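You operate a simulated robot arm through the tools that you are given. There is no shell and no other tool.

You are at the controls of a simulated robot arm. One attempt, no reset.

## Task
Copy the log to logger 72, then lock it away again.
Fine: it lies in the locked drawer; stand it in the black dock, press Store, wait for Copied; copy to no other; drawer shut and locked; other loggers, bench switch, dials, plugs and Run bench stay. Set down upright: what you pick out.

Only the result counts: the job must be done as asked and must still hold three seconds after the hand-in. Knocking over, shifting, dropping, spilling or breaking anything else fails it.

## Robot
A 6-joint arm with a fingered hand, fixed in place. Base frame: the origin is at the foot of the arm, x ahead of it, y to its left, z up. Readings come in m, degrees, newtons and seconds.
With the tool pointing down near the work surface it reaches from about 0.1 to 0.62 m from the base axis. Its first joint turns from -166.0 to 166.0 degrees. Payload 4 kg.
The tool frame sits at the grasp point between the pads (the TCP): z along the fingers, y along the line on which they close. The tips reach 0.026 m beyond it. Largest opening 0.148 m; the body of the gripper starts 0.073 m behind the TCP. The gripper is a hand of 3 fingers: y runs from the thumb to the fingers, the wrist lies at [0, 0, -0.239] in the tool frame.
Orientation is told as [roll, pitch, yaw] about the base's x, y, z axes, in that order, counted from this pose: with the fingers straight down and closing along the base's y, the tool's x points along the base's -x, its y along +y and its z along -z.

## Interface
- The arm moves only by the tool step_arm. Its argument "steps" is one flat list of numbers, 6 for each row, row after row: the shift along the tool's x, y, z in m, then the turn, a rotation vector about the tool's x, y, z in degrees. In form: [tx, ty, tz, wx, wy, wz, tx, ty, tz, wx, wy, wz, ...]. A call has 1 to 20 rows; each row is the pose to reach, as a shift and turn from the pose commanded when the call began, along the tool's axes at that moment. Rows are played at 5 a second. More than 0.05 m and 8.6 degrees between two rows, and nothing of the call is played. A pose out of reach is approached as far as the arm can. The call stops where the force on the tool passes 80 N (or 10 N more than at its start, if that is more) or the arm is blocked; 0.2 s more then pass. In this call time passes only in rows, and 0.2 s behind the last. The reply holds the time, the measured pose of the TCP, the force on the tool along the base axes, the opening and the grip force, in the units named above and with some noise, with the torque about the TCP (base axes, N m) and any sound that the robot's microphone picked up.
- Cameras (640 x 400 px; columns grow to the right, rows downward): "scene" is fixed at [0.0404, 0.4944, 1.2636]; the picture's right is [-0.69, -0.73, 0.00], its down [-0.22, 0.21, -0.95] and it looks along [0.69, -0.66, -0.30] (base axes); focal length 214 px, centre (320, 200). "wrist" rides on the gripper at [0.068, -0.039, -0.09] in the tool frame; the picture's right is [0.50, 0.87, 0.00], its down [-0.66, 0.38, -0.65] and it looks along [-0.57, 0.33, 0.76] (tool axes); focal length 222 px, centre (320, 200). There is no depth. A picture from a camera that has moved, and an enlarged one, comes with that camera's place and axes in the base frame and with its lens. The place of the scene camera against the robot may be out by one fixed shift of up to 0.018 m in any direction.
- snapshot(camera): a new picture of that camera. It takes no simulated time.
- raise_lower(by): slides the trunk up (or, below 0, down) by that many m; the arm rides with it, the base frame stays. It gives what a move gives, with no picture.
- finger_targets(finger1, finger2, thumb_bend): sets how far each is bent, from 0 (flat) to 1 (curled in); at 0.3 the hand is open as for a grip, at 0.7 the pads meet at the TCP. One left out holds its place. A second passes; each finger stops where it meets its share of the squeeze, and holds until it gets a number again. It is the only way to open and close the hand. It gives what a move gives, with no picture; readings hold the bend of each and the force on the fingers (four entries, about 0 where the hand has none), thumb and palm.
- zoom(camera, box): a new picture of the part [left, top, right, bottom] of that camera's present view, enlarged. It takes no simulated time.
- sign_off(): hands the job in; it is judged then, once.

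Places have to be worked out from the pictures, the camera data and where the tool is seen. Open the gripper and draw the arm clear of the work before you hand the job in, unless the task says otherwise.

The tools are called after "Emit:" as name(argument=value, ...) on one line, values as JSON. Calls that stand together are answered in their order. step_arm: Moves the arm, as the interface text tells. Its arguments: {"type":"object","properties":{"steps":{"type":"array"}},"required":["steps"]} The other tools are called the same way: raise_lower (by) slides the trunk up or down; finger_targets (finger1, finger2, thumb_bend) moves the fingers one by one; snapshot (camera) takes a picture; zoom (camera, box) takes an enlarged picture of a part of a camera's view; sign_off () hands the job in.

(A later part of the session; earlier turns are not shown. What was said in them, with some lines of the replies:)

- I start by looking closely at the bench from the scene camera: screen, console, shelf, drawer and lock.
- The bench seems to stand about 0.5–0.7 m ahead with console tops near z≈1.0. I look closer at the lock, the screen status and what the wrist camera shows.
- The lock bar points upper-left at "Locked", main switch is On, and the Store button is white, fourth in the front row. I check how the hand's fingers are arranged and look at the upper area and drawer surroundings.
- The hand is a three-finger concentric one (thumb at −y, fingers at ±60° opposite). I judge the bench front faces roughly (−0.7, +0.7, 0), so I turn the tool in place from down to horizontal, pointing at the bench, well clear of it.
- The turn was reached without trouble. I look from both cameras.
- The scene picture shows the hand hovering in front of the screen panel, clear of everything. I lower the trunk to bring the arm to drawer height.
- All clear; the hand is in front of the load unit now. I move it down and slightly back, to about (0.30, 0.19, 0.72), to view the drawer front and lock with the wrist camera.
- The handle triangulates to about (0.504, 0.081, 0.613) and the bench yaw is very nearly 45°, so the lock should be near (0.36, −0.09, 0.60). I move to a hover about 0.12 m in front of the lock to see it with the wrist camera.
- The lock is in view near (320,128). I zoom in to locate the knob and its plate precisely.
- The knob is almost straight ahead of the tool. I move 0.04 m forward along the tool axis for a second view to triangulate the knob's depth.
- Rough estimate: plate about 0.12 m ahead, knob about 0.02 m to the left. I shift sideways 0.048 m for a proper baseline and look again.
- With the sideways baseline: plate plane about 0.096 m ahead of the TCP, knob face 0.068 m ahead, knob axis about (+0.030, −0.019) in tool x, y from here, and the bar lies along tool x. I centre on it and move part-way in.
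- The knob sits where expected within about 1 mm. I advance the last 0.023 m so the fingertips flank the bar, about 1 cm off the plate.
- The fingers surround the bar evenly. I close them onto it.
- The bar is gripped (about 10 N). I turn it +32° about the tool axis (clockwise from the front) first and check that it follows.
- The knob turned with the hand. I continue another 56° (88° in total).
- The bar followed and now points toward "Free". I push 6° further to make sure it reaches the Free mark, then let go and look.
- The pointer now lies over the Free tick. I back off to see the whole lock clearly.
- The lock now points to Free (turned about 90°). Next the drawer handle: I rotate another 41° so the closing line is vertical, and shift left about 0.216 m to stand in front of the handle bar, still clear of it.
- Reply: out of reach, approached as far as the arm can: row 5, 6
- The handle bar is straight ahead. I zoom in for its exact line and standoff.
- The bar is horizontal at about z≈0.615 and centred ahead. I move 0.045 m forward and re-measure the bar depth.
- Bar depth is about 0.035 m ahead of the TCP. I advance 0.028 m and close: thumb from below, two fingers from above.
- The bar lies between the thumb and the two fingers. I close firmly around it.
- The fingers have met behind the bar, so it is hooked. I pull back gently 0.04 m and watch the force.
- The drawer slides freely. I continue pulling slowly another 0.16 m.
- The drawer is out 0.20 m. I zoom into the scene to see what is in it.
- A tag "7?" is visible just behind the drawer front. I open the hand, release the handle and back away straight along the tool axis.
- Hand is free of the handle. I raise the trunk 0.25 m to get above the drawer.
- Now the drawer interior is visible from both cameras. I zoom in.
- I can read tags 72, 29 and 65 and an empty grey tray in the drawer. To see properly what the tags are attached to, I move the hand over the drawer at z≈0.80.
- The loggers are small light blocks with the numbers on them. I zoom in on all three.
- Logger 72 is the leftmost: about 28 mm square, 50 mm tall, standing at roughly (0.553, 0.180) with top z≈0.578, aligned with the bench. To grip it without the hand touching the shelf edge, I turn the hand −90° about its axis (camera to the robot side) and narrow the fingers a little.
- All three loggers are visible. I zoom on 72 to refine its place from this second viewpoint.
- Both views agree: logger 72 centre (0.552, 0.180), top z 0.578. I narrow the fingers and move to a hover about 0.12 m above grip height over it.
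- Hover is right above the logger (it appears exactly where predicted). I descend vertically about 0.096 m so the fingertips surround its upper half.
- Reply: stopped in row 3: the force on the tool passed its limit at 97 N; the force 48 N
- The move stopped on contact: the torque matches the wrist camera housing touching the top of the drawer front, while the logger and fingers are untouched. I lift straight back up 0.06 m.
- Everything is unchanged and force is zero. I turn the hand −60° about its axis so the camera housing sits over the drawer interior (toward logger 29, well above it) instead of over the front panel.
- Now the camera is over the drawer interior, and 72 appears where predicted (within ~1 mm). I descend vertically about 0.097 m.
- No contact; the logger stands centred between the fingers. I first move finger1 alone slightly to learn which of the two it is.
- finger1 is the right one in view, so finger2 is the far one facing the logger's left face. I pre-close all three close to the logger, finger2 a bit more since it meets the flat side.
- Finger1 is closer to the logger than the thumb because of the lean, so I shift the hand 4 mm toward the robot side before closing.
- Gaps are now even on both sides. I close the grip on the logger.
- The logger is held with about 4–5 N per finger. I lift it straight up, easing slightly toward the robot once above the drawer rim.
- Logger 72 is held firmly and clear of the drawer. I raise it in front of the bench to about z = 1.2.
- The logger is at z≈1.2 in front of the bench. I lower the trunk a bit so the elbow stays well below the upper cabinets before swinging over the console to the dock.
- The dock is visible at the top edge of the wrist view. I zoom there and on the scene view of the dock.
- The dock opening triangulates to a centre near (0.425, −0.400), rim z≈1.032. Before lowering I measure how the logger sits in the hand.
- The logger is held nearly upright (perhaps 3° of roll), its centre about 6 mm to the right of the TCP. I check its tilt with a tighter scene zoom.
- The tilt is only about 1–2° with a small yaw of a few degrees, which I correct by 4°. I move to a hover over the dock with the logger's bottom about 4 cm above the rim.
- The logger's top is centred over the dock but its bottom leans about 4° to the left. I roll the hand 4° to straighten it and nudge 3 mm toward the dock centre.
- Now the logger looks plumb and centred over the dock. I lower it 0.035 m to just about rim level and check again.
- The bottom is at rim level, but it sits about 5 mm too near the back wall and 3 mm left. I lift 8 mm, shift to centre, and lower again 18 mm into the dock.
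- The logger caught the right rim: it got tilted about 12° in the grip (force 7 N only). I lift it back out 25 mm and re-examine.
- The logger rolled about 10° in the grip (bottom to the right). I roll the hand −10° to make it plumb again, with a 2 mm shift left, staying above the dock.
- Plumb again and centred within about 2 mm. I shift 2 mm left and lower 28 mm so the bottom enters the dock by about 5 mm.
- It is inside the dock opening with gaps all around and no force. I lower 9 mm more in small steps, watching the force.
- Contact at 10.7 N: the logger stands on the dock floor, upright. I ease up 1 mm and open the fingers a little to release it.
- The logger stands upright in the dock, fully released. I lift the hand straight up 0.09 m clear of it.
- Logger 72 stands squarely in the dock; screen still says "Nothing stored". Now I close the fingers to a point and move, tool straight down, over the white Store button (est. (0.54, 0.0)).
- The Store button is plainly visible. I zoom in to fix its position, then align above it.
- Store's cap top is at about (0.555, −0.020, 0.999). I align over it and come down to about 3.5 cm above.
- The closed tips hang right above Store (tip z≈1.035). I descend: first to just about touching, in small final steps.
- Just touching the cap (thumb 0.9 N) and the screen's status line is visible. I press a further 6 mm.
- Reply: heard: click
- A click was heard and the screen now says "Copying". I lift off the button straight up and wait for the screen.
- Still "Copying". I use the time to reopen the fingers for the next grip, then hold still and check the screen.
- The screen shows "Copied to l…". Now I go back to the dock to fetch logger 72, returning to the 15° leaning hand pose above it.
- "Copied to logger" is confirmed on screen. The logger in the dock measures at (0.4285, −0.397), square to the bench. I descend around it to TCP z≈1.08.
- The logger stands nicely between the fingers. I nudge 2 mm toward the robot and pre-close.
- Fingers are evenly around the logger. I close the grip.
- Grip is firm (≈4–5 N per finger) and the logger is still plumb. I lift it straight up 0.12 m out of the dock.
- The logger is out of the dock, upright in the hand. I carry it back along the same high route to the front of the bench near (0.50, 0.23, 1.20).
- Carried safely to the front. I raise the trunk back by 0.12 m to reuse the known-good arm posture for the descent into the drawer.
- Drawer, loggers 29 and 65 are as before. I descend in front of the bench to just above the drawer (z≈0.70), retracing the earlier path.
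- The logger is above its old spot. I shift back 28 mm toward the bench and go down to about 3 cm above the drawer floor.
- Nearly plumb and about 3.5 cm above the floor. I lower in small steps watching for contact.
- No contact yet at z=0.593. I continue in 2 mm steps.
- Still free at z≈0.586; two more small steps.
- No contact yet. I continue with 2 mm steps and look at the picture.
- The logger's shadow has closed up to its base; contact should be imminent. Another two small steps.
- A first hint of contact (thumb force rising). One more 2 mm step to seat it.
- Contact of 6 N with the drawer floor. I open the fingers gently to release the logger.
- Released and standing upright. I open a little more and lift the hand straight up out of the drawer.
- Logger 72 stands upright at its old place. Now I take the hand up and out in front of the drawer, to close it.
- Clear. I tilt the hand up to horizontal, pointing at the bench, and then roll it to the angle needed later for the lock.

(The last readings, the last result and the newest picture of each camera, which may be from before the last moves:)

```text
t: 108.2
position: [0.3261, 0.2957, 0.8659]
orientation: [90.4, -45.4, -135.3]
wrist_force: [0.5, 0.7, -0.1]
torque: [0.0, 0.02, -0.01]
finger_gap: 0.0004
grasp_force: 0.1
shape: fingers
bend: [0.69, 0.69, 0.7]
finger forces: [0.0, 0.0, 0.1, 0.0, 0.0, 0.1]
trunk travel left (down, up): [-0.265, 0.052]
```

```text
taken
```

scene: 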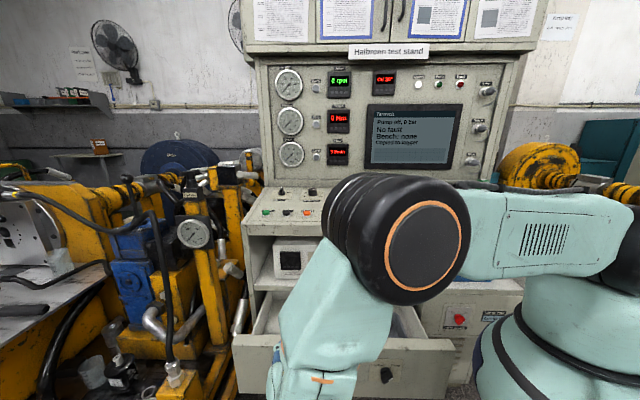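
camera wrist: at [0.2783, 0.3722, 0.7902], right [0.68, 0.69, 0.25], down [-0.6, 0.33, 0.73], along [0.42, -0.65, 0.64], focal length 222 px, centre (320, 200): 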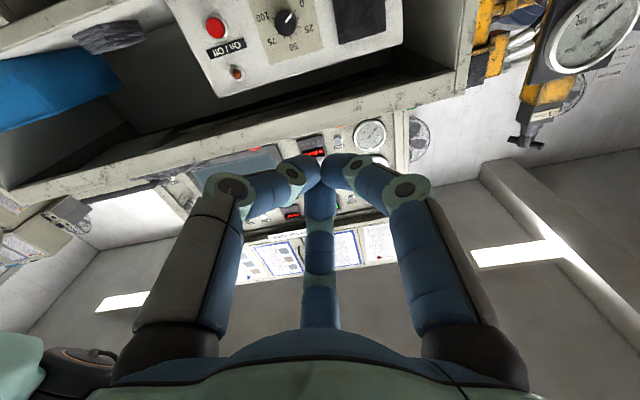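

Hand is horizontal with closed fingers. I lower the trunk 0.25 m to drawer height, then shift right to face the plain panel between handle and lock (u≈−0.305).

Emit:
raise_lower(by=-0.25)

Emit:
step_arm(steps=[-0.023, -0.0248, 0, 0, 0, 0, -0.046, -0.0495, 0, 0, 0, 0, -0.069, -0.0743, 0, 0, 0, 0, -0.092, -0.099, 0, 0, 0, 0])

Emit:
snapshot(camera="wrist")

Emit:
snapshot(camera="scene")

```text
t: 110.8
position: [0.3269, 0.2954, 0.6147]
orientation: [90.5, -45.3, -135.3]
wrist_force: [-0.6, -0.9, -0.8]
torque: [0.01, 0.0, 0.04]
finger_gap: 0.0001
grasp_force: 0.0
shape: fingers
bend: [0.69, 0.69, 0.7]
finger forces: [0.0, 0.1, 0.0, 0.1, 0.0, 0.1]
trunk travel left (down, up): [-0.015, 0.302]
```

```text
t: 111.8
position: [0.2309, 0.1989, 0.61]
orientation: [90.6, -45.3, -135.3]
wrist_force: [-0.9, 0.1, 0.3]
torque: [0.0, -0.03, -0.01]
finger_gap: 0.0004
grasp_force: 0.0
shape: fingers
bend: [0.69, 0.69, 0.7]
finger forces: [0.0, 0.1, 0.0, 0.0, 0.0, 0.1]
trunk travel left (down, up): [-0.015, 0.302]
```

```text
taken
camera wrist: at [0.1817, 0.2765, 0.5345], right [0.68, 0.69, 0.25], down [-0.6, 0.33, 0.73], along [0.42, -0.65, 0.64], focal length 222 px, centre (320, 200)
```

wrist: 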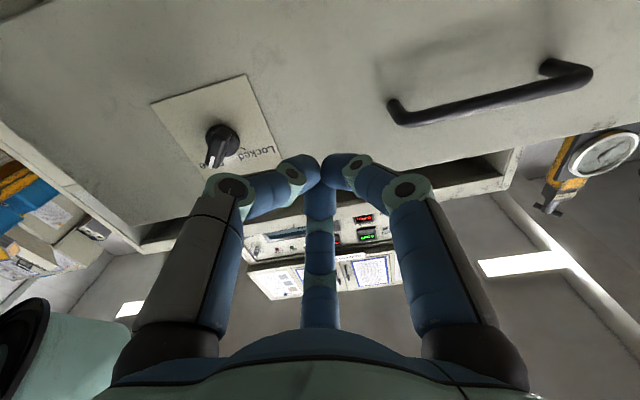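

```text
taken
```

scene: 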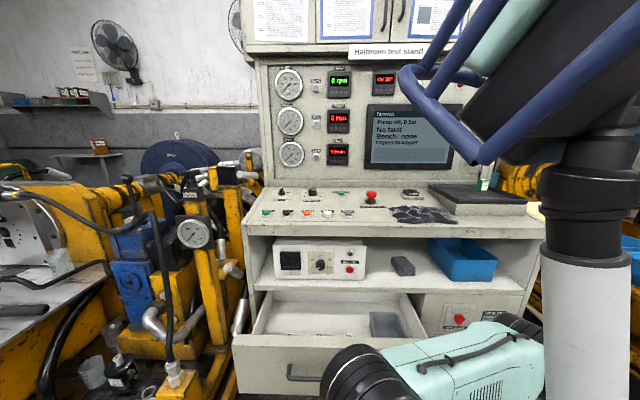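

The fingertips face the plain panel midway between handle and lock. I approach to just short of contact.

Emit:
step_arm(steps=[0, 0, 0.02, 0, 0, 0, 0, 0, 0.04, 0, 0, 0, 0, 0, 0.06, 0, 0, 0, 0, 0, 0.075, 0, 0, 0])

Emit:
snapshot(camera="wrist")

```text
t: 112.8
position: [0.2854, 0.1469, 0.611]
orientation: [90.6, -45.4, -135.2]
wrist_force: [0.3, -0.4, 0.6]
torque: [0.0, -0.03, 0.0]
finger_gap: 0.0003
grasp_force: 0.1
shape: fingers
bend: [0.69, 0.69, 0.7]
finger forces: [0.0, 0.0, 0.0, 0.1, 0.0, 0.1]
trunk travel left (down, up): [-0.015, 0.302]
```

```text
taken
camera wrist: at [0.2361, 0.2235, 0.5348], right [0.68, 0.69, 0.25], down [-0.6, 0.33, 0.73], along [0.42, -0.65, 0.64], focal length 222 px, centre (320, 200)
```

wrist: 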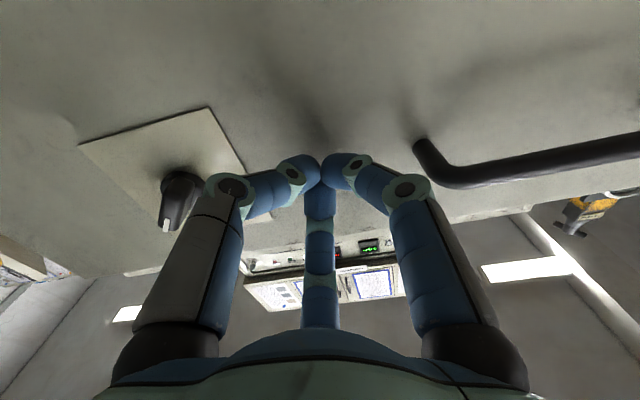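

Clear of both knob and handle. I push the drawer in slowly, 0.01 m per row.

Emit:
step_arm(steps=[0, 0, 0.01, 0, 0, 0, 0, 0, 0.02, 0, 0, 0, 0, 0, 0.03, 0, 0, 0, 0, 0, 0.04, 0, 0, 0, 0, 0, 0.05, 0, 0, 0, 0, 0, 0.06, 0, 0, 0, 0, 0, 0.07, 0, 0, 0, 0, 0, 0.08, 0, 0, 0, 0, 0, 0.09, 0, 0, 0, 0, 0, 0.1, 0, 0, 0, 0, 0, 0.11, 0, 0, 0, 0, 0, 0.12, 0, 0, 0, 0, 0, 0.13, 0, 0, 0, 0, 0, 0.14, 0, 0, 0, 0, 0, 0.15, 0, 0, 0, 0, 0, 0.16, 0, 0, 0])

Emit:
snapshot(camera="scene")

Emit:
snapshot(camera="wrist")

```text
t: 116.2
position: [0.399, 0.0336, 0.6128]
orientation: [90.6, -45.4, -135.3]
wrist_force: [0.2, 0.3, 0.0]
torque: [0.02, -0.01, 0.0]
finger_gap: 0.0
grasp_force: 0.0
shape: fingers
bend: [0.7, 0.7, 0.7]
finger forces: [0.0, 0.0, 0.0, 0.0, 0.0, 0.0]
trunk travel left (down, up): [-0.015, 0.302]
```

```text
taken
```

scene: 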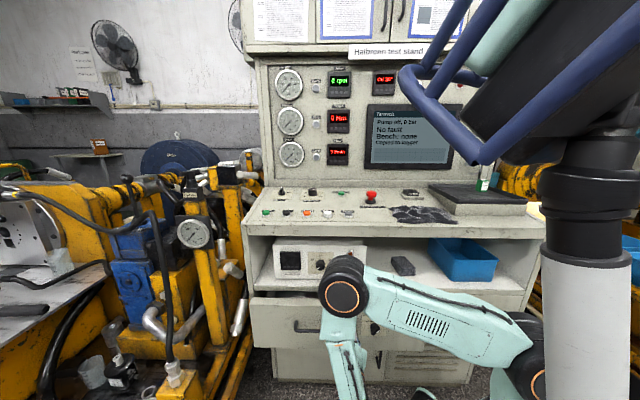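

```text
taken
camera wrist: at [0.3493, 0.1106, 0.5374], right [0.68, 0.69, 0.25], down [-0.6, 0.33, 0.73], along [0.42, -0.65, 0.64], focal length 222 px, centre (320, 200)
```

wrist: 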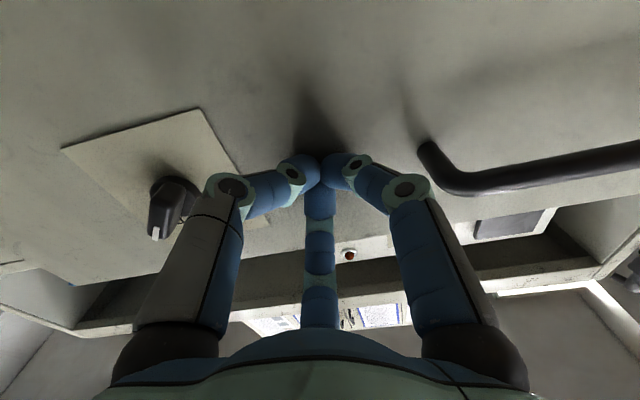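

The drawer is moving in well; about 0.05 m remain. I continue more slowly.

Emit:
step_arm(steps=[0, 0, 0.006, 0, 0, 0, 0, 0, 0.012, 0, 0, 0, 0, 0, 0.018, 0, 0, 0, 0, 0, 0.024, 0, 0, 0, 0, 0, 0.03, 0, 0, 0, 0, 0, 0.036, 0, 0, 0, 0, 0, 0.041, 0, 0, 0, 0, 0, 0.045, 0, 0, 0, 0, 0, 0.049, 0, 0, 0])

Emit:
snapshot(camera="scene")

Emit:
zoom(camera="scene", box=[235, 270, 395, 370])

```text
t: 118.2
position: [0.4329, -0.0008, 0.6127]
orientation: [90.5, -45.4, -135.3]
wrist_force: [-6.1, 6.0, -1.0]
torque: [0.0, -0.01, -0.01]
finger_gap: 0.0001
grasp_force: 5.3
shape: fingers
bend: [0.7, 0.7, 0.7]
finger forces: [3.5, 2.8, 0.0, 0.0, 3.7, 0.1]
trunk travel left (down, up): [-0.015, 0.302]
```

```text
taken
```

scene: 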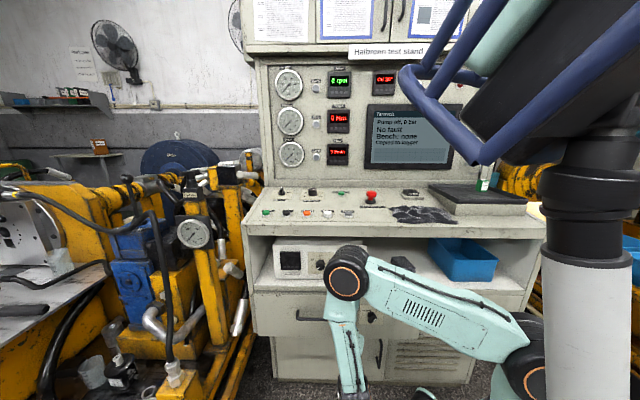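

```text
4.00 times, centred on (315, 320) of scene
camera zoom: at [0.0404, 0.4944, 1.2636], right [-0.69, -0.73, 0.0], down [-0.22, 0.21, -0.95], along [0.69, -0.66, -0.3], focal length 858 px, centre (340, -280)
```

zoom: 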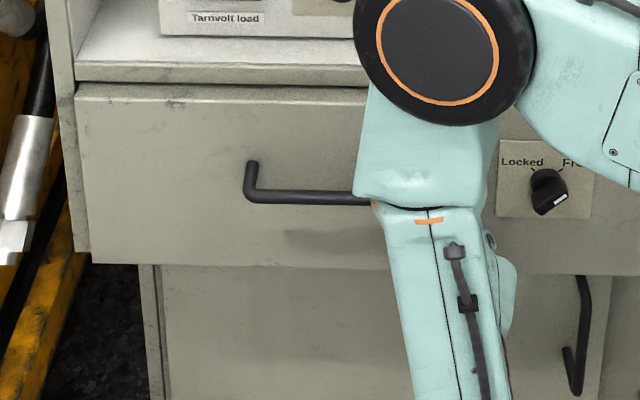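

Force has risen to ~8.6 N and the drawer front is back at its original closed position. I press 3 mm more to make sure it is fully home.

Emit:
step_arm(steps=[0, 0, 0.0015, 0, 0, 0, 0, 0, 0.003, 0, 0, 0])

```text
t: 118.8
position: [0.4335, -0.0022, 0.6134]
orientation: [90.6, -45.4, -135.2]
wrist_force: [-35.2, 29.2, -1.2]
torque: [0.12, 0.17, -0.18]
finger_gap: 0.0001
grasp_force: 24.3
shape: fingers
bend: [0.71, 0.71, 0.7]
finger forces: [12.3, 11.8, 0.0, 0.1, 23.3, 0.0]
trunk travel left (down, up): [-0.015, 0.302]
```

Firm stop at 45 N: fully shut. I back off, open the hand, and move over to the lock knob.

Emit:
step_arm(steps=[0, 0, -0.02, 0, 0, 0, 0, 0, -0.045, 0, 0, 0, 0, 0, -0.07, 0, 0, 0, 0, 0, -0.09, 0, 0, 0])

Emit:
finger_targets(finger1=0.3, finger2=0.3, thumb_bend=0.3)

Emit:
step_arm(steps=[-0.0207, -0.0249, 0, 0, 0, 0, -0.0413, -0.0499, 0, 0, 0, 0, -0.062, -0.0748, 0, 0, 0, 0])

Emit:
snapshot(camera="wrist")

Emit:
zoom(camera="wrist", box=[240, 50, 400, 150])

```text
t: 119.8
position: [0.3724, 0.0613, 0.6128]
orientation: [90.6, -45.3, -135.2]
wrist_force: [0.0, 0.5, -0.9]
torque: [0.05, 0.0, 0.03]
finger_gap: 0.0005
grasp_force: 0.0
shape: fingers
bend: [0.7, 0.7, 0.7]
finger forces: [0.0, 0.0, 0.0, 0.0, 0.0, 0.1]
trunk travel left (down, up): [-0.015, 0.302]
```

```text
t: 120.8
position: [0.3712, 0.0604, 0.6122]
orientation: [90.5, -45.5, -135.3]
wrist_force: [-0.2, -0.7, 0.4]
torque: [0.04, 0.0, 0.01]
finger_gap: 0.1265
grasp_force: 0.0
shape: fingers
bend: [0.3, 0.3, 0.3]
finger forces: [0.0, 0.0, 0.1, 0.0, 0.0, 0.1]
trunk travel left (down, up): [-0.015, 0.302]
```

```text
t: 121.6
position: [0.3038, -0.0067, 0.6033]
orientation: [90.5, -45.4, -135.2]
wrist_force: [-0.2, -0.1, 0.2]
torque: [0.01, 0.02, 0.04]
finger_gap: 0.1264
grasp_force: 0.1
shape: fingers
bend: [0.3, 0.3, 0.3]
finger forces: [0.0, 0.1, 0.0, 0.0, 0.0, 0.0]
trunk travel left (down, up): [-0.015, 0.302]
```

```text
taken
camera wrist: at [0.2544, 0.0708, 0.5279], right [0.68, 0.69, 0.25], down [-0.6, 0.33, 0.73], along [0.42, -0.65, 0.64], focal length 222 px, centre (320, 200)
```

wrist: 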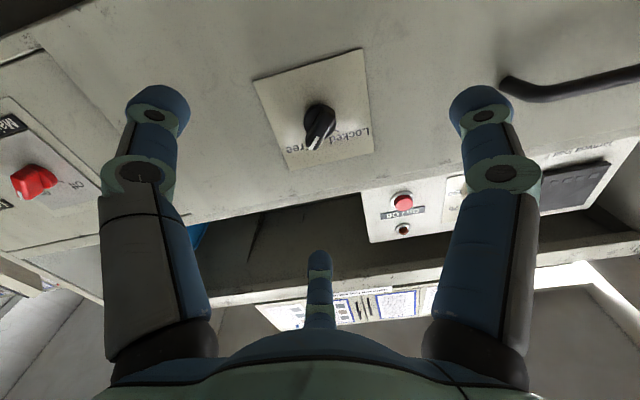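

```text
4.00 times, centred on (320, 100) of wrist
camera zoom: at [0.2544, 0.0708, 0.5279], right [0.68, 0.69, 0.25], down [-0.6, 0.33, 0.73], along [0.42, -0.65, 0.64], focal length 888 px, centre (320, 600)
```

zoom: 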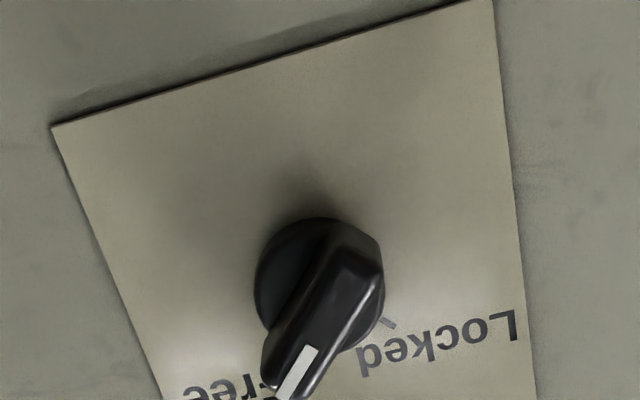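

The knob is centred ahead (within 1 mm) and its bar lies along tool x. I advance 0.077 m so the fingertips flank it, as before.

Emit:
step_arm(steps=[0, 0, 0.03, 0, 0, 0, 0, 0, 0.055, 0, 0, 0, 0, 0, 0.068, 0, 0, 0, 0, 0, 0.077, 0, 0, 0])

Emit:
finger_targets(finger1=0.54, finger2=0.54, thumb_bend=0.6)

Emit:
zoom(camera="wrist", box=[200, 100, 440, 250])

```text
t: 122.6
position: [0.3581, -0.0613, 0.6041]
orientation: [90.5, -45.3, -135.2]
wrist_force: [0.4, 0.5, -0.2]
torque: [0.01, -0.03, -0.03]
finger_gap: 0.1266
grasp_force: 0.0
shape: fingers
bend: [0.3, 0.3, 0.3]
finger forces: [0.0, 0.0, 0.0, 0.1, 0.0, 0.0]
trunk travel left (down, up): [-0.015, 0.302]
```

```text
t: 123.6
position: [0.3582, -0.0609, 0.6045]
orientation: [90.5, -45.3, -135.1]
wrist_force: [-0.4, 0.0, -0.7]
torque: [0.03, 0.0, -0.01]
finger_gap: 0.04
grasp_force: 0.1
shape: fingers
bend: [0.54, 0.54, 0.6]
finger forces: [0.0, 0.1, 0.0, 0.1, 0.1, 0.0]
trunk travel left (down, up): [-0.015, 0.302]
```

```text
2.67 times, centred on (320, 175) of wrist
camera zoom: at [0.3086, 0.0153, 0.5291], right [0.68, 0.69, 0.25], down [-0.6, 0.33, 0.73], along [0.42, -0.65, 0.64], focal length 592 px, centre (320, 267)
```

zoom: 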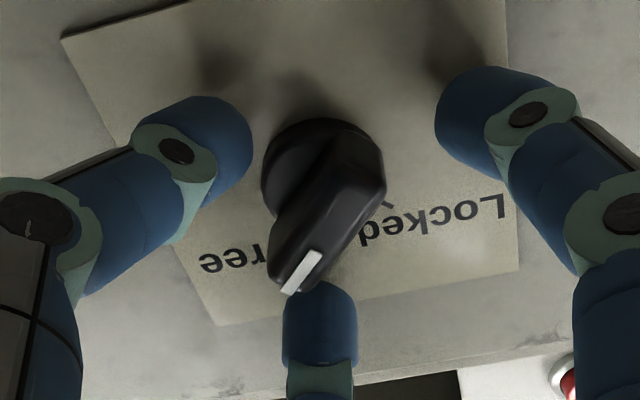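

The fingers surround the bar as before. I close on it.

Emit:
finger_targets(finger1=0.68, finger2=0.68, thumb_bend=0.7)

Emit:
step_arm(steps=[0, 0, 0, 0, 0, -8, 0, 0, 0, 0, 0, -16, 0, 0, 0, 0, 0, -24, 0, 0, 0, 0, 0, -32, 0, 0, 0, 0, 0, -40, 0, 0, 0, 0, 0, -48])

Emit:
zoom(camera="wrist", box=[200, 100, 440, 250])

```text
t: 124.6
position: [0.3584, -0.0618, 0.6044]
orientation: [90.5, -45.4, -135.3]
wrist_force: [3.6, 1.2, 2.1]
torque: [-0.01, -0.04, 0.05]
finger_gap: 0.0171
grasp_force: 6.8
shape: fingers
bend: [0.61, 0.61, 0.68]
finger forces: [5.2, 5.1, 0.0, 0.0, 3.3, 0.0]
trunk travel left (down, up): [-0.015, 0.302]
```

```text
t: 126.0
position: [0.3582, -0.0628, 0.6045]
orientation: [-95.9, -86.5, 51.1]
wrist_force: [-0.5, 6.8, -1.3]
torque: [0.04, -0.01, 0.12]
finger_gap: 0.0179
grasp_force: 7.7
shape: fingers
bend: [0.61, 0.64, 0.68]
finger forces: [6.6, 3.9, 0.0, 0.0, 5.4, 0.1]
trunk travel left (down, up): [-0.015, 0.302]
```

```text
2.67 times, centred on (320, 175) of wrist
camera zoom: at [0.2644, -0.0298, 0.539], right [0.59, 0.59, -0.55], down [-0.17, 0.76, 0.63], along [0.79, -0.28, 0.55], focal length 592 px, centre (320, 267)
```

zoom: 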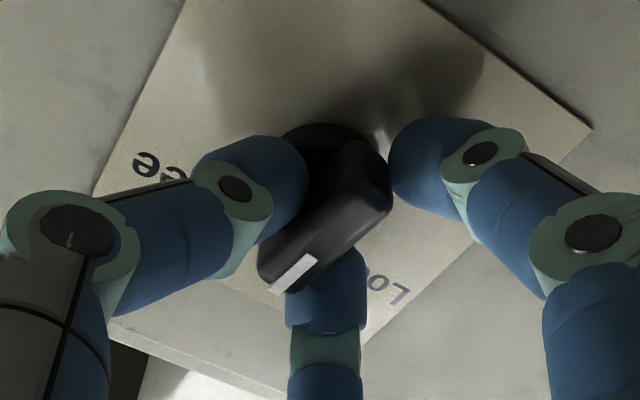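

The knob follows with a little lag. I continue to −96° in total and look.

Emit:
step_arm(steps=[0, 0, 0, 0, 0, -8, 0, 0, 0, 0, 0, -16, 0, 0, 0, 0, 0, -24, 0, 0, 0, 0, 0, -32, 0, 0, 0, 0, 0, -40, 0, 0, 0, 0, 0, -48])

Emit:
zoom(camera="wrist", box=[200, 100, 440, 250])

```text
t: 127.4
position: [0.3571, -0.0615, 0.6043]
orientation: [-90.4, -38.4, 45.3]
wrist_force: [0.6, 1.0, -4.7]
torque: [0.05, 0.06, 0.05]
finger_gap: 0.0177
grasp_force: 6.6
shape: fingers
bend: [0.61, 0.64, 0.68]
finger forces: [6.2, 3.4, 0.0, 0.1, 3.9, 0.0]
trunk travel left (down, up): [-0.015, 0.302]
```

```text
2.67 times, centred on (320, 175) of wrist
camera zoom: at [0.2398, -0.0534, 0.5933], right [0.11, 0.1, -0.99], down [0.07, 0.99, 0.11], along [0.99, -0.08, 0.1], focal length 592 px, centre (320, 267)
```

zoom: 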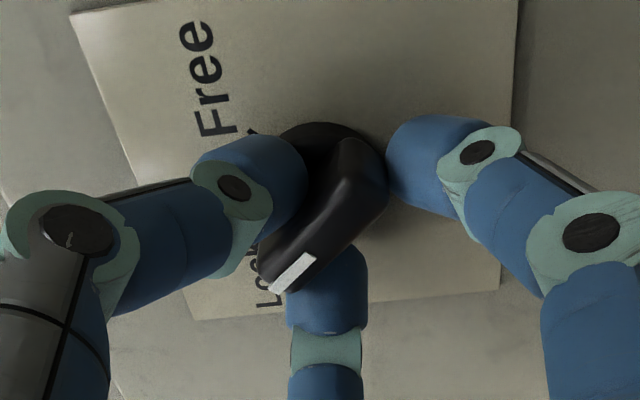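

By the mark's angle the knob is practically back at Locked. I turn 5° further to make sure, then release and inspect.

Emit:
step_arm(steps=[0, 0, 0, 0, 0, -2.5, 0, 0, 0, 0, 0, -5])

Emit:
finger_targets(finger1=0.48, finger2=0.48, thumb_bend=0.5)

Emit:
zoom(camera="wrist", box=[200, 100, 440, 250])

```text
t: 128.0
position: [0.3576, -0.063, 0.6034]
orientation: [-90.4, -33.8, 45.4]
wrist_force: [-6.9, 4.9, -4.1]
torque: [0.12, 0.0, -0.08]
finger_gap: 0.018
grasp_force: 9.7
shape: fingers
bend: [0.61, 0.64, 0.68]
finger forces: [6.8, 3.2, 0.0, 0.1, 9.6, 0.0]
trunk travel left (down, up): [-0.015, 0.302]
```

```text
t: 129.0
position: [0.3578, -0.0622, 0.6043]
orientation: [-90.5, -33.6, 45.3]
wrist_force: [0.0, -1.1, -0.1]
torque: [-0.02, -0.02, -0.02]
finger_gap: 0.065
grasp_force: 0.0
shape: fingers
bend: [0.48, 0.48, 0.5]
finger forces: [0.0, 0.0, 0.1, 0.0, 0.0, 0.1]
trunk travel left (down, up): [-0.015, 0.302]
```

```text
2.67 times, centred on (320, 175) of wrist
camera zoom: at [0.2401, -0.0543, 0.5997], right [0.05, 0.04, -1.0], down [0.07, 1.0, 0.04], along [1.0, -0.07, 0.05], focal length 592 px, centre (320, 267)
```

zoom: 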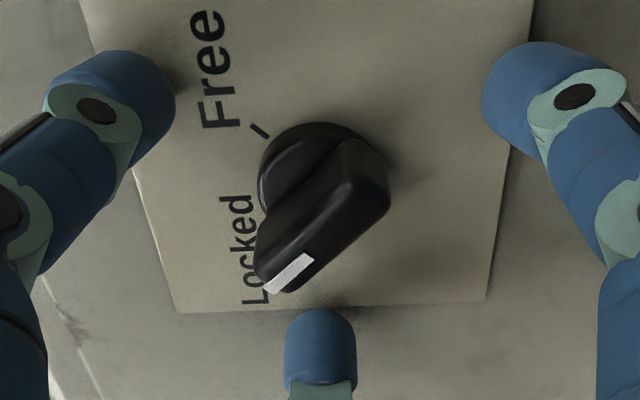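

The force rose at the end, i.e. the knob is against its Locked end. I back off and compare with the original Locked picture.

Emit:
step_arm(steps=[0, 0, -0.03, 0, 0, 0, 0, 0, -0.06, 0, 0, 0, 0, 0, -0.09, 0, 0, 0, 0, 0, -0.12, 0, 0, 0])

Emit:
snapshot(camera="wrist")

Emit:
zoom(camera="wrist", box=[250, 60, 390, 160])

```text
t: 130.0
position: [0.2732, 0.0229, 0.6022]
orientation: [-90.4, -33.7, 45.2]
wrist_force: [-0.1, 0.8, 0.5]
torque: [-0.04, 0.01, -0.03]
finger_gap: 0.0648
grasp_force: 0.0
shape: fingers
bend: [0.48, 0.48, 0.5]
finger forces: [0.0, 0.0, 0.0, 0.1, 0.0, 0.0]
trunk travel left (down, up): [-0.015, 0.302]
```

```text
taken
camera wrist: at [0.1548, 0.0316, 0.5984], right [0.05, 0.04, -1.0], down [0.07, 1.0, 0.04], along [1.0, -0.07, 0.05], focal length 222 px, centre (320, 200)
```

wrist: 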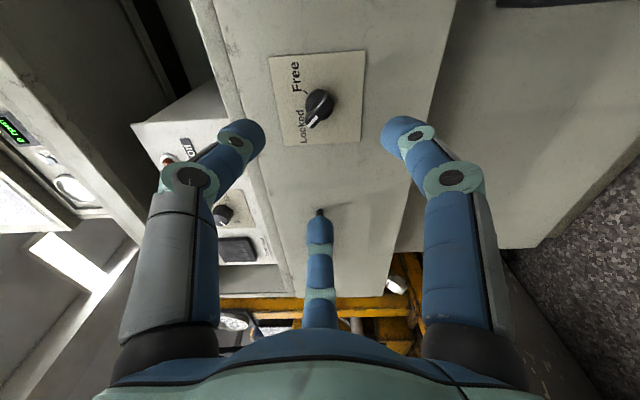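

```text
4.00 times, centred on (320, 110) of wrist
camera zoom: at [0.1548, 0.0316, 0.5984], right [0.05, 0.04, -1.0], down [0.07, 1.0, 0.04], along [1.0, -0.07, 0.05], focal length 888 px, centre (320, 560)
```

zoom: 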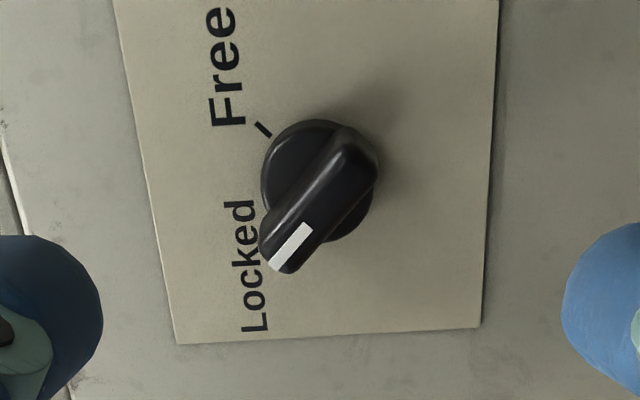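

The pointer is back on Locked. I open the hand, draw it back and away from the bench, then raise the trunk.

Emit:
finger_targets(finger1=0.3, finger2=0.3, thumb_bend=0.3)

Emit:
step_arm(steps=[-0.0356, -0.0039, -0.0198, 0, 0, 0, -0.0712, -0.0078, -0.0396, 0, 0, 0, -0.1068, -0.0117, -0.0594, 0, 0, 0, -0.1424, -0.0156, -0.0792, 0, 0, 0, -0.178, -0.0195, -0.099, 0, 0, 0])

Emit:
raise_lower(by=0.28)

Emit:
snapshot(camera="scene")

Emit:
snapshot(camera="wrist")

```text
t: 131.0
position: [0.274, 0.0224, 0.6035]
orientation: [-90.4, -33.7, 45.3]
wrist_force: [-0.1, 0.9, 1.1]
torque: [0.0, 0.0, 0.0]
finger_gap: 0.1265
grasp_force: 0.0
shape: fingers
bend: [0.3, 0.3, 0.3]
finger forces: [0.0, 0.0, 0.0, 0.0, 0.0, 0.0]
trunk travel left (down, up): [-0.015, 0.302]
```

```text
t: 132.2
position: [0.2987, 0.1913, 0.7177]
orientation: [-90.3, -33.5, 45.2]
wrist_force: [0.7, 0.9, 0.4]
torque: [-0.02, -0.02, 0.02]
finger_gap: 0.1268
grasp_force: 0.0
shape: fingers
bend: [0.3, 0.3, 0.3]
finger forces: [0.0, 0.0, 0.0, 0.0, 0.1, 0.0]
trunk travel left (down, up): [-0.015, 0.302]
```

```text
t: 135.1
position: [0.2982, 0.1892, 0.9976]
orientation: [-90.4, -33.6, 45.3]
wrist_force: [1.1, -0.2, 0.1]
torque: [0.02, -0.03, -0.01]
finger_gap: 0.1268
grasp_force: 0.3
shape: fingers
bend: [0.3, 0.3, 0.3]
finger forces: [0.1, 0.0, 0.1, 0.0, 0.1, 0.1]
trunk travel left (down, up): [-0.295, 0.022]
```

```text
taken
```

scene: 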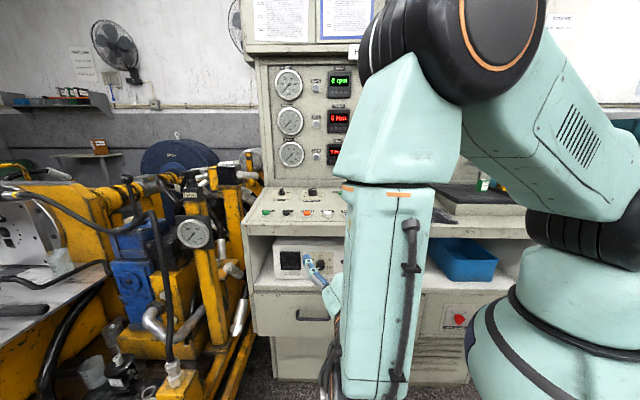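

```text
taken
camera wrist: at [0.1802, 0.1981, 0.993], right [0.05, 0.04, -1.0], down [0.07, 1.0, 0.04], along [1.0, -0.07, 0.05], focal length 222 px, centre (320, 200)
```

wrist: 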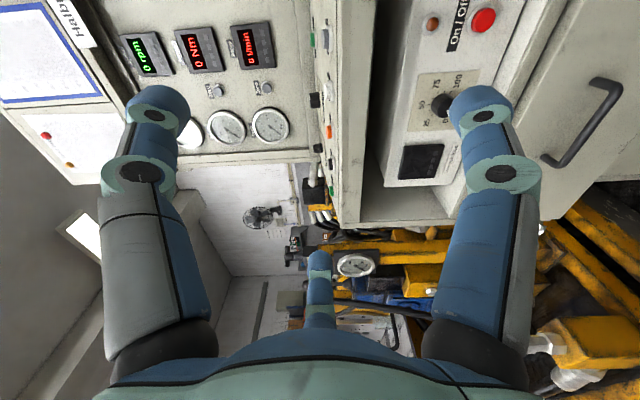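

The arm hides the lock from the scene camera. I turn the hand back to pointing down and lift it to z≈1.2, near its starting pose.

Emit:
step_arm(steps=[-0.0101, -0.0151, 0, -6.81, 4.55, 0, -0.0202, -0.0303, 0, -13.62, 9.09, 0, -0.0303, -0.0454, 0, -20.43, 13.64, 0, -0.0404, -0.0605, 0, -27.24, 18.18, 0, -0.0505, -0.0756, 0, -34.05, 22.73, 0, -0.0605, -0.0908, 0, -40.85, 27.27, 0, -0.0706, -0.1059, 0, -47.66, 31.82, 0, -0.0807, -0.121, 0, -54.47, 36.36, 0, -0.0908, -0.1361, 0, -61.28, 40.91, 0, -0.1009, -0.1513, 0, -68.09, 45.45, 0, -0.111, -0.1664, 0, -74.9, 50, 0])

Emit:
snapshot(camera="scene")

Emit:
zoom(camera="scene", box=[352, 300, 400, 330])

Emit:
zoom(camera="scene", box=[240, 270, 400, 370])

```text
t: 137.5
position: [0.2972, 0.1908, 1.1983]
orientation: [-0.1, -0.1, 11.4]
wrist_force: [0.8, -0.3, -0.2]
torque: [0.02, -0.03, -0.01]
finger_gap: 0.1268
grasp_force: 0.0
shape: fingers
bend: [0.3, 0.3, 0.3]
finger forces: [0.0, 0.0, 0.0, 0.0, 0.1, 0.1]
trunk travel left (down, up): [-0.295, 0.022]
```

```text
taken
```

scene: 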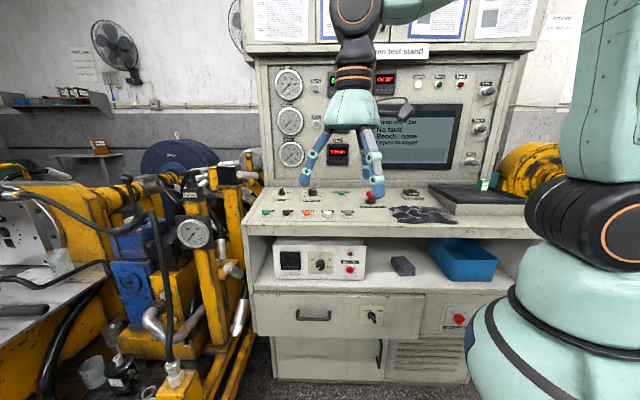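

```text
13.33 times, centred on (376, 315) of scene
camera zoom: at [0.0404, 0.4944, 1.2636], right [-0.69, -0.73, 0.0], down [-0.22, 0.21, -0.95], along [0.69, -0.66, -0.3], focal length 2860 px, centre (-427, -1333)
```

zoom: 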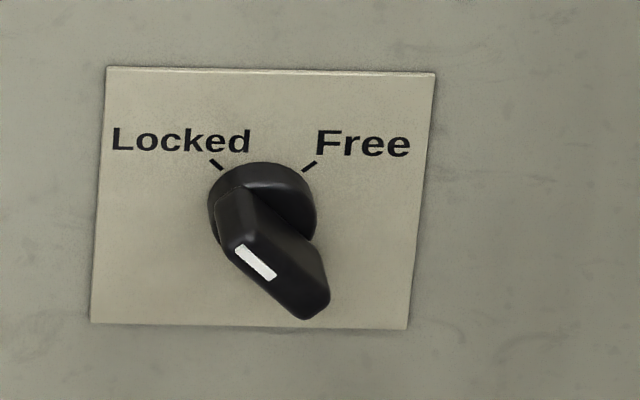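

```text
4.00 times, centred on (320, 320) of scene
camera zoom: at [0.0404, 0.4944, 1.2636], right [-0.69, -0.73, 0.0], down [-0.22, 0.21, -0.95], along [0.69, -0.66, -0.3], focal length 858 px, centre (320, -280)
```

zoom: 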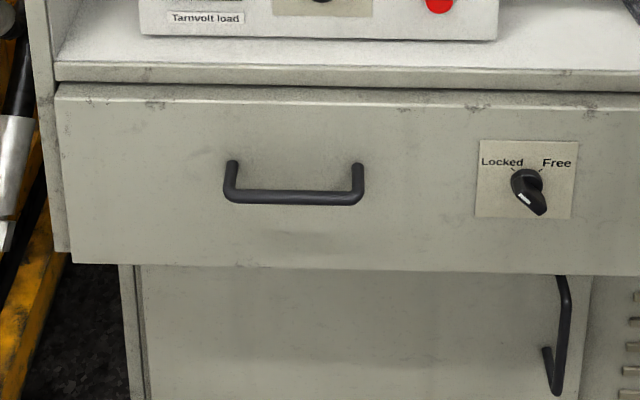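

The lock and drawer look pixel-identical to the start: shut and Locked. I check the console, dials, plugs and screen one last time.

Emit:
zoom(camera="scene", box=[250, 180, 410, 240])

Emit:
zoom(camera="scene", box=[360, 90, 520, 220])

Emit:
zoom(camera="scene", box=[250, 235, 410, 300])

```text
4.00 times, centred on (330, 210) of scene
camera zoom: at [0.0404, 0.4944, 1.2636], right [-0.69, -0.73, 0.0], down [-0.22, 0.21, -0.95], along [0.69, -0.66, -0.3], focal length 858 px, centre (280, 160)
```

zoom: 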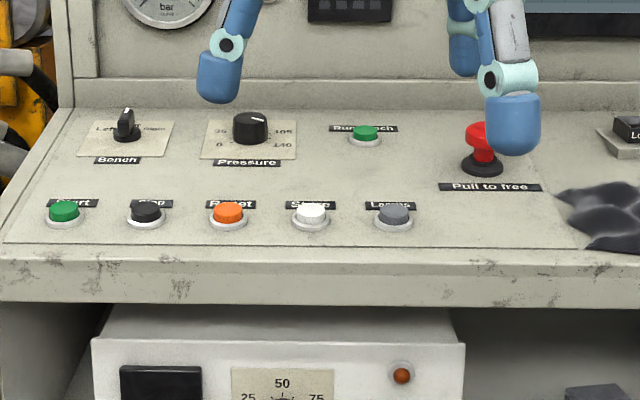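

```text
3.08 times, centred on (440, 155) of scene
camera zoom: at [0.0404, 0.4944, 1.2636], right [-0.69, -0.73, 0.0], down [-0.22, 0.21, -0.95], along [0.69, -0.66, -0.3], focal length 660 px, centre (-49, 338)
```

zoom: 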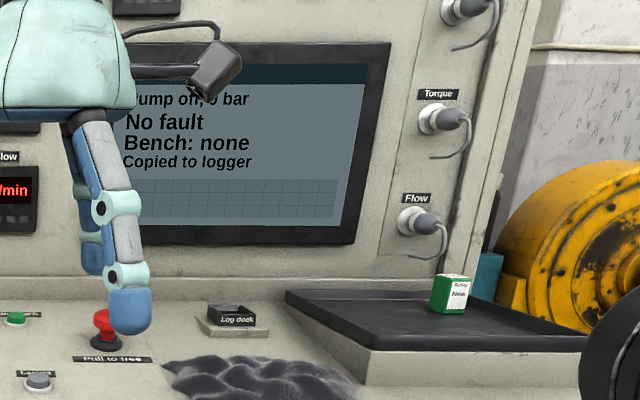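

```text
4.00 times, centred on (330, 268) of scene
camera zoom: at [0.0404, 0.4944, 1.2636], right [-0.69, -0.73, 0.0], down [-0.22, 0.21, -0.95], along [0.69, -0.66, -0.3], focal length 858 px, centre (280, -70)
```

zoom: 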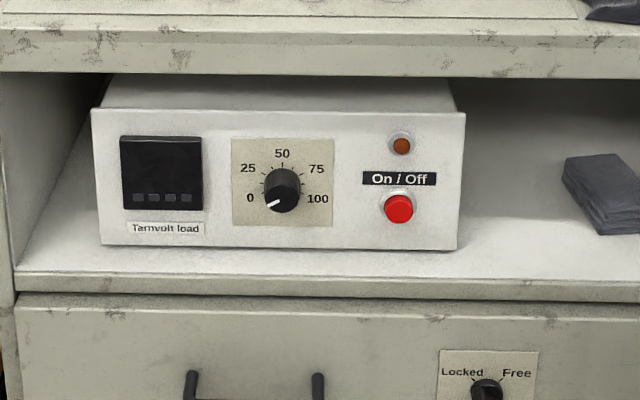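

The screen reads "Copied to logger", the dock is empty, and logger 72 is back in the drawer. The drawer is shut and locked, all other controls look unchanged, and the open hand is clear of the bench. I hand the job in.

Emit:
sign_off()

```text
The job is handed in.
```

The log is copied to logger 72, and the logger is back in the drawer, which is shut and locked. I've handed the job in, but the reply gave no verdict.

- **Copy:** I stood logger 72 in the black dock and pressed Store once. The screen went from "Copying" to "Copied to logger". No other logger went in the dock.
- **Return:** I set logger 72 back upright where it had stood. I couldn't see inside once the drawer was closing, but I pushed it in slowly.
- **Drawer:** It is pushed home against its stop. The lock knob points to Locked and looks the same as at the start. I didn't tug the handle to test it.
- **Rest of the bench:** In the last pictures the bench switch, dials, plugs, Run bench button and the Relay box looked unchanged. Loggers 29 and 65 were still in place when I last saw into the open drawer.

Two contacts happened on the way:

- **Drawer front:** The wrist camera housing bumped the top of the open drawer front. The arm stopped at 97 N, and nothing moved that I could see.
- **Dock rim:** Logger 72 caught the rim on the first try, with about 7 N of force. I lifted it, straightened it and set it in cleanly.
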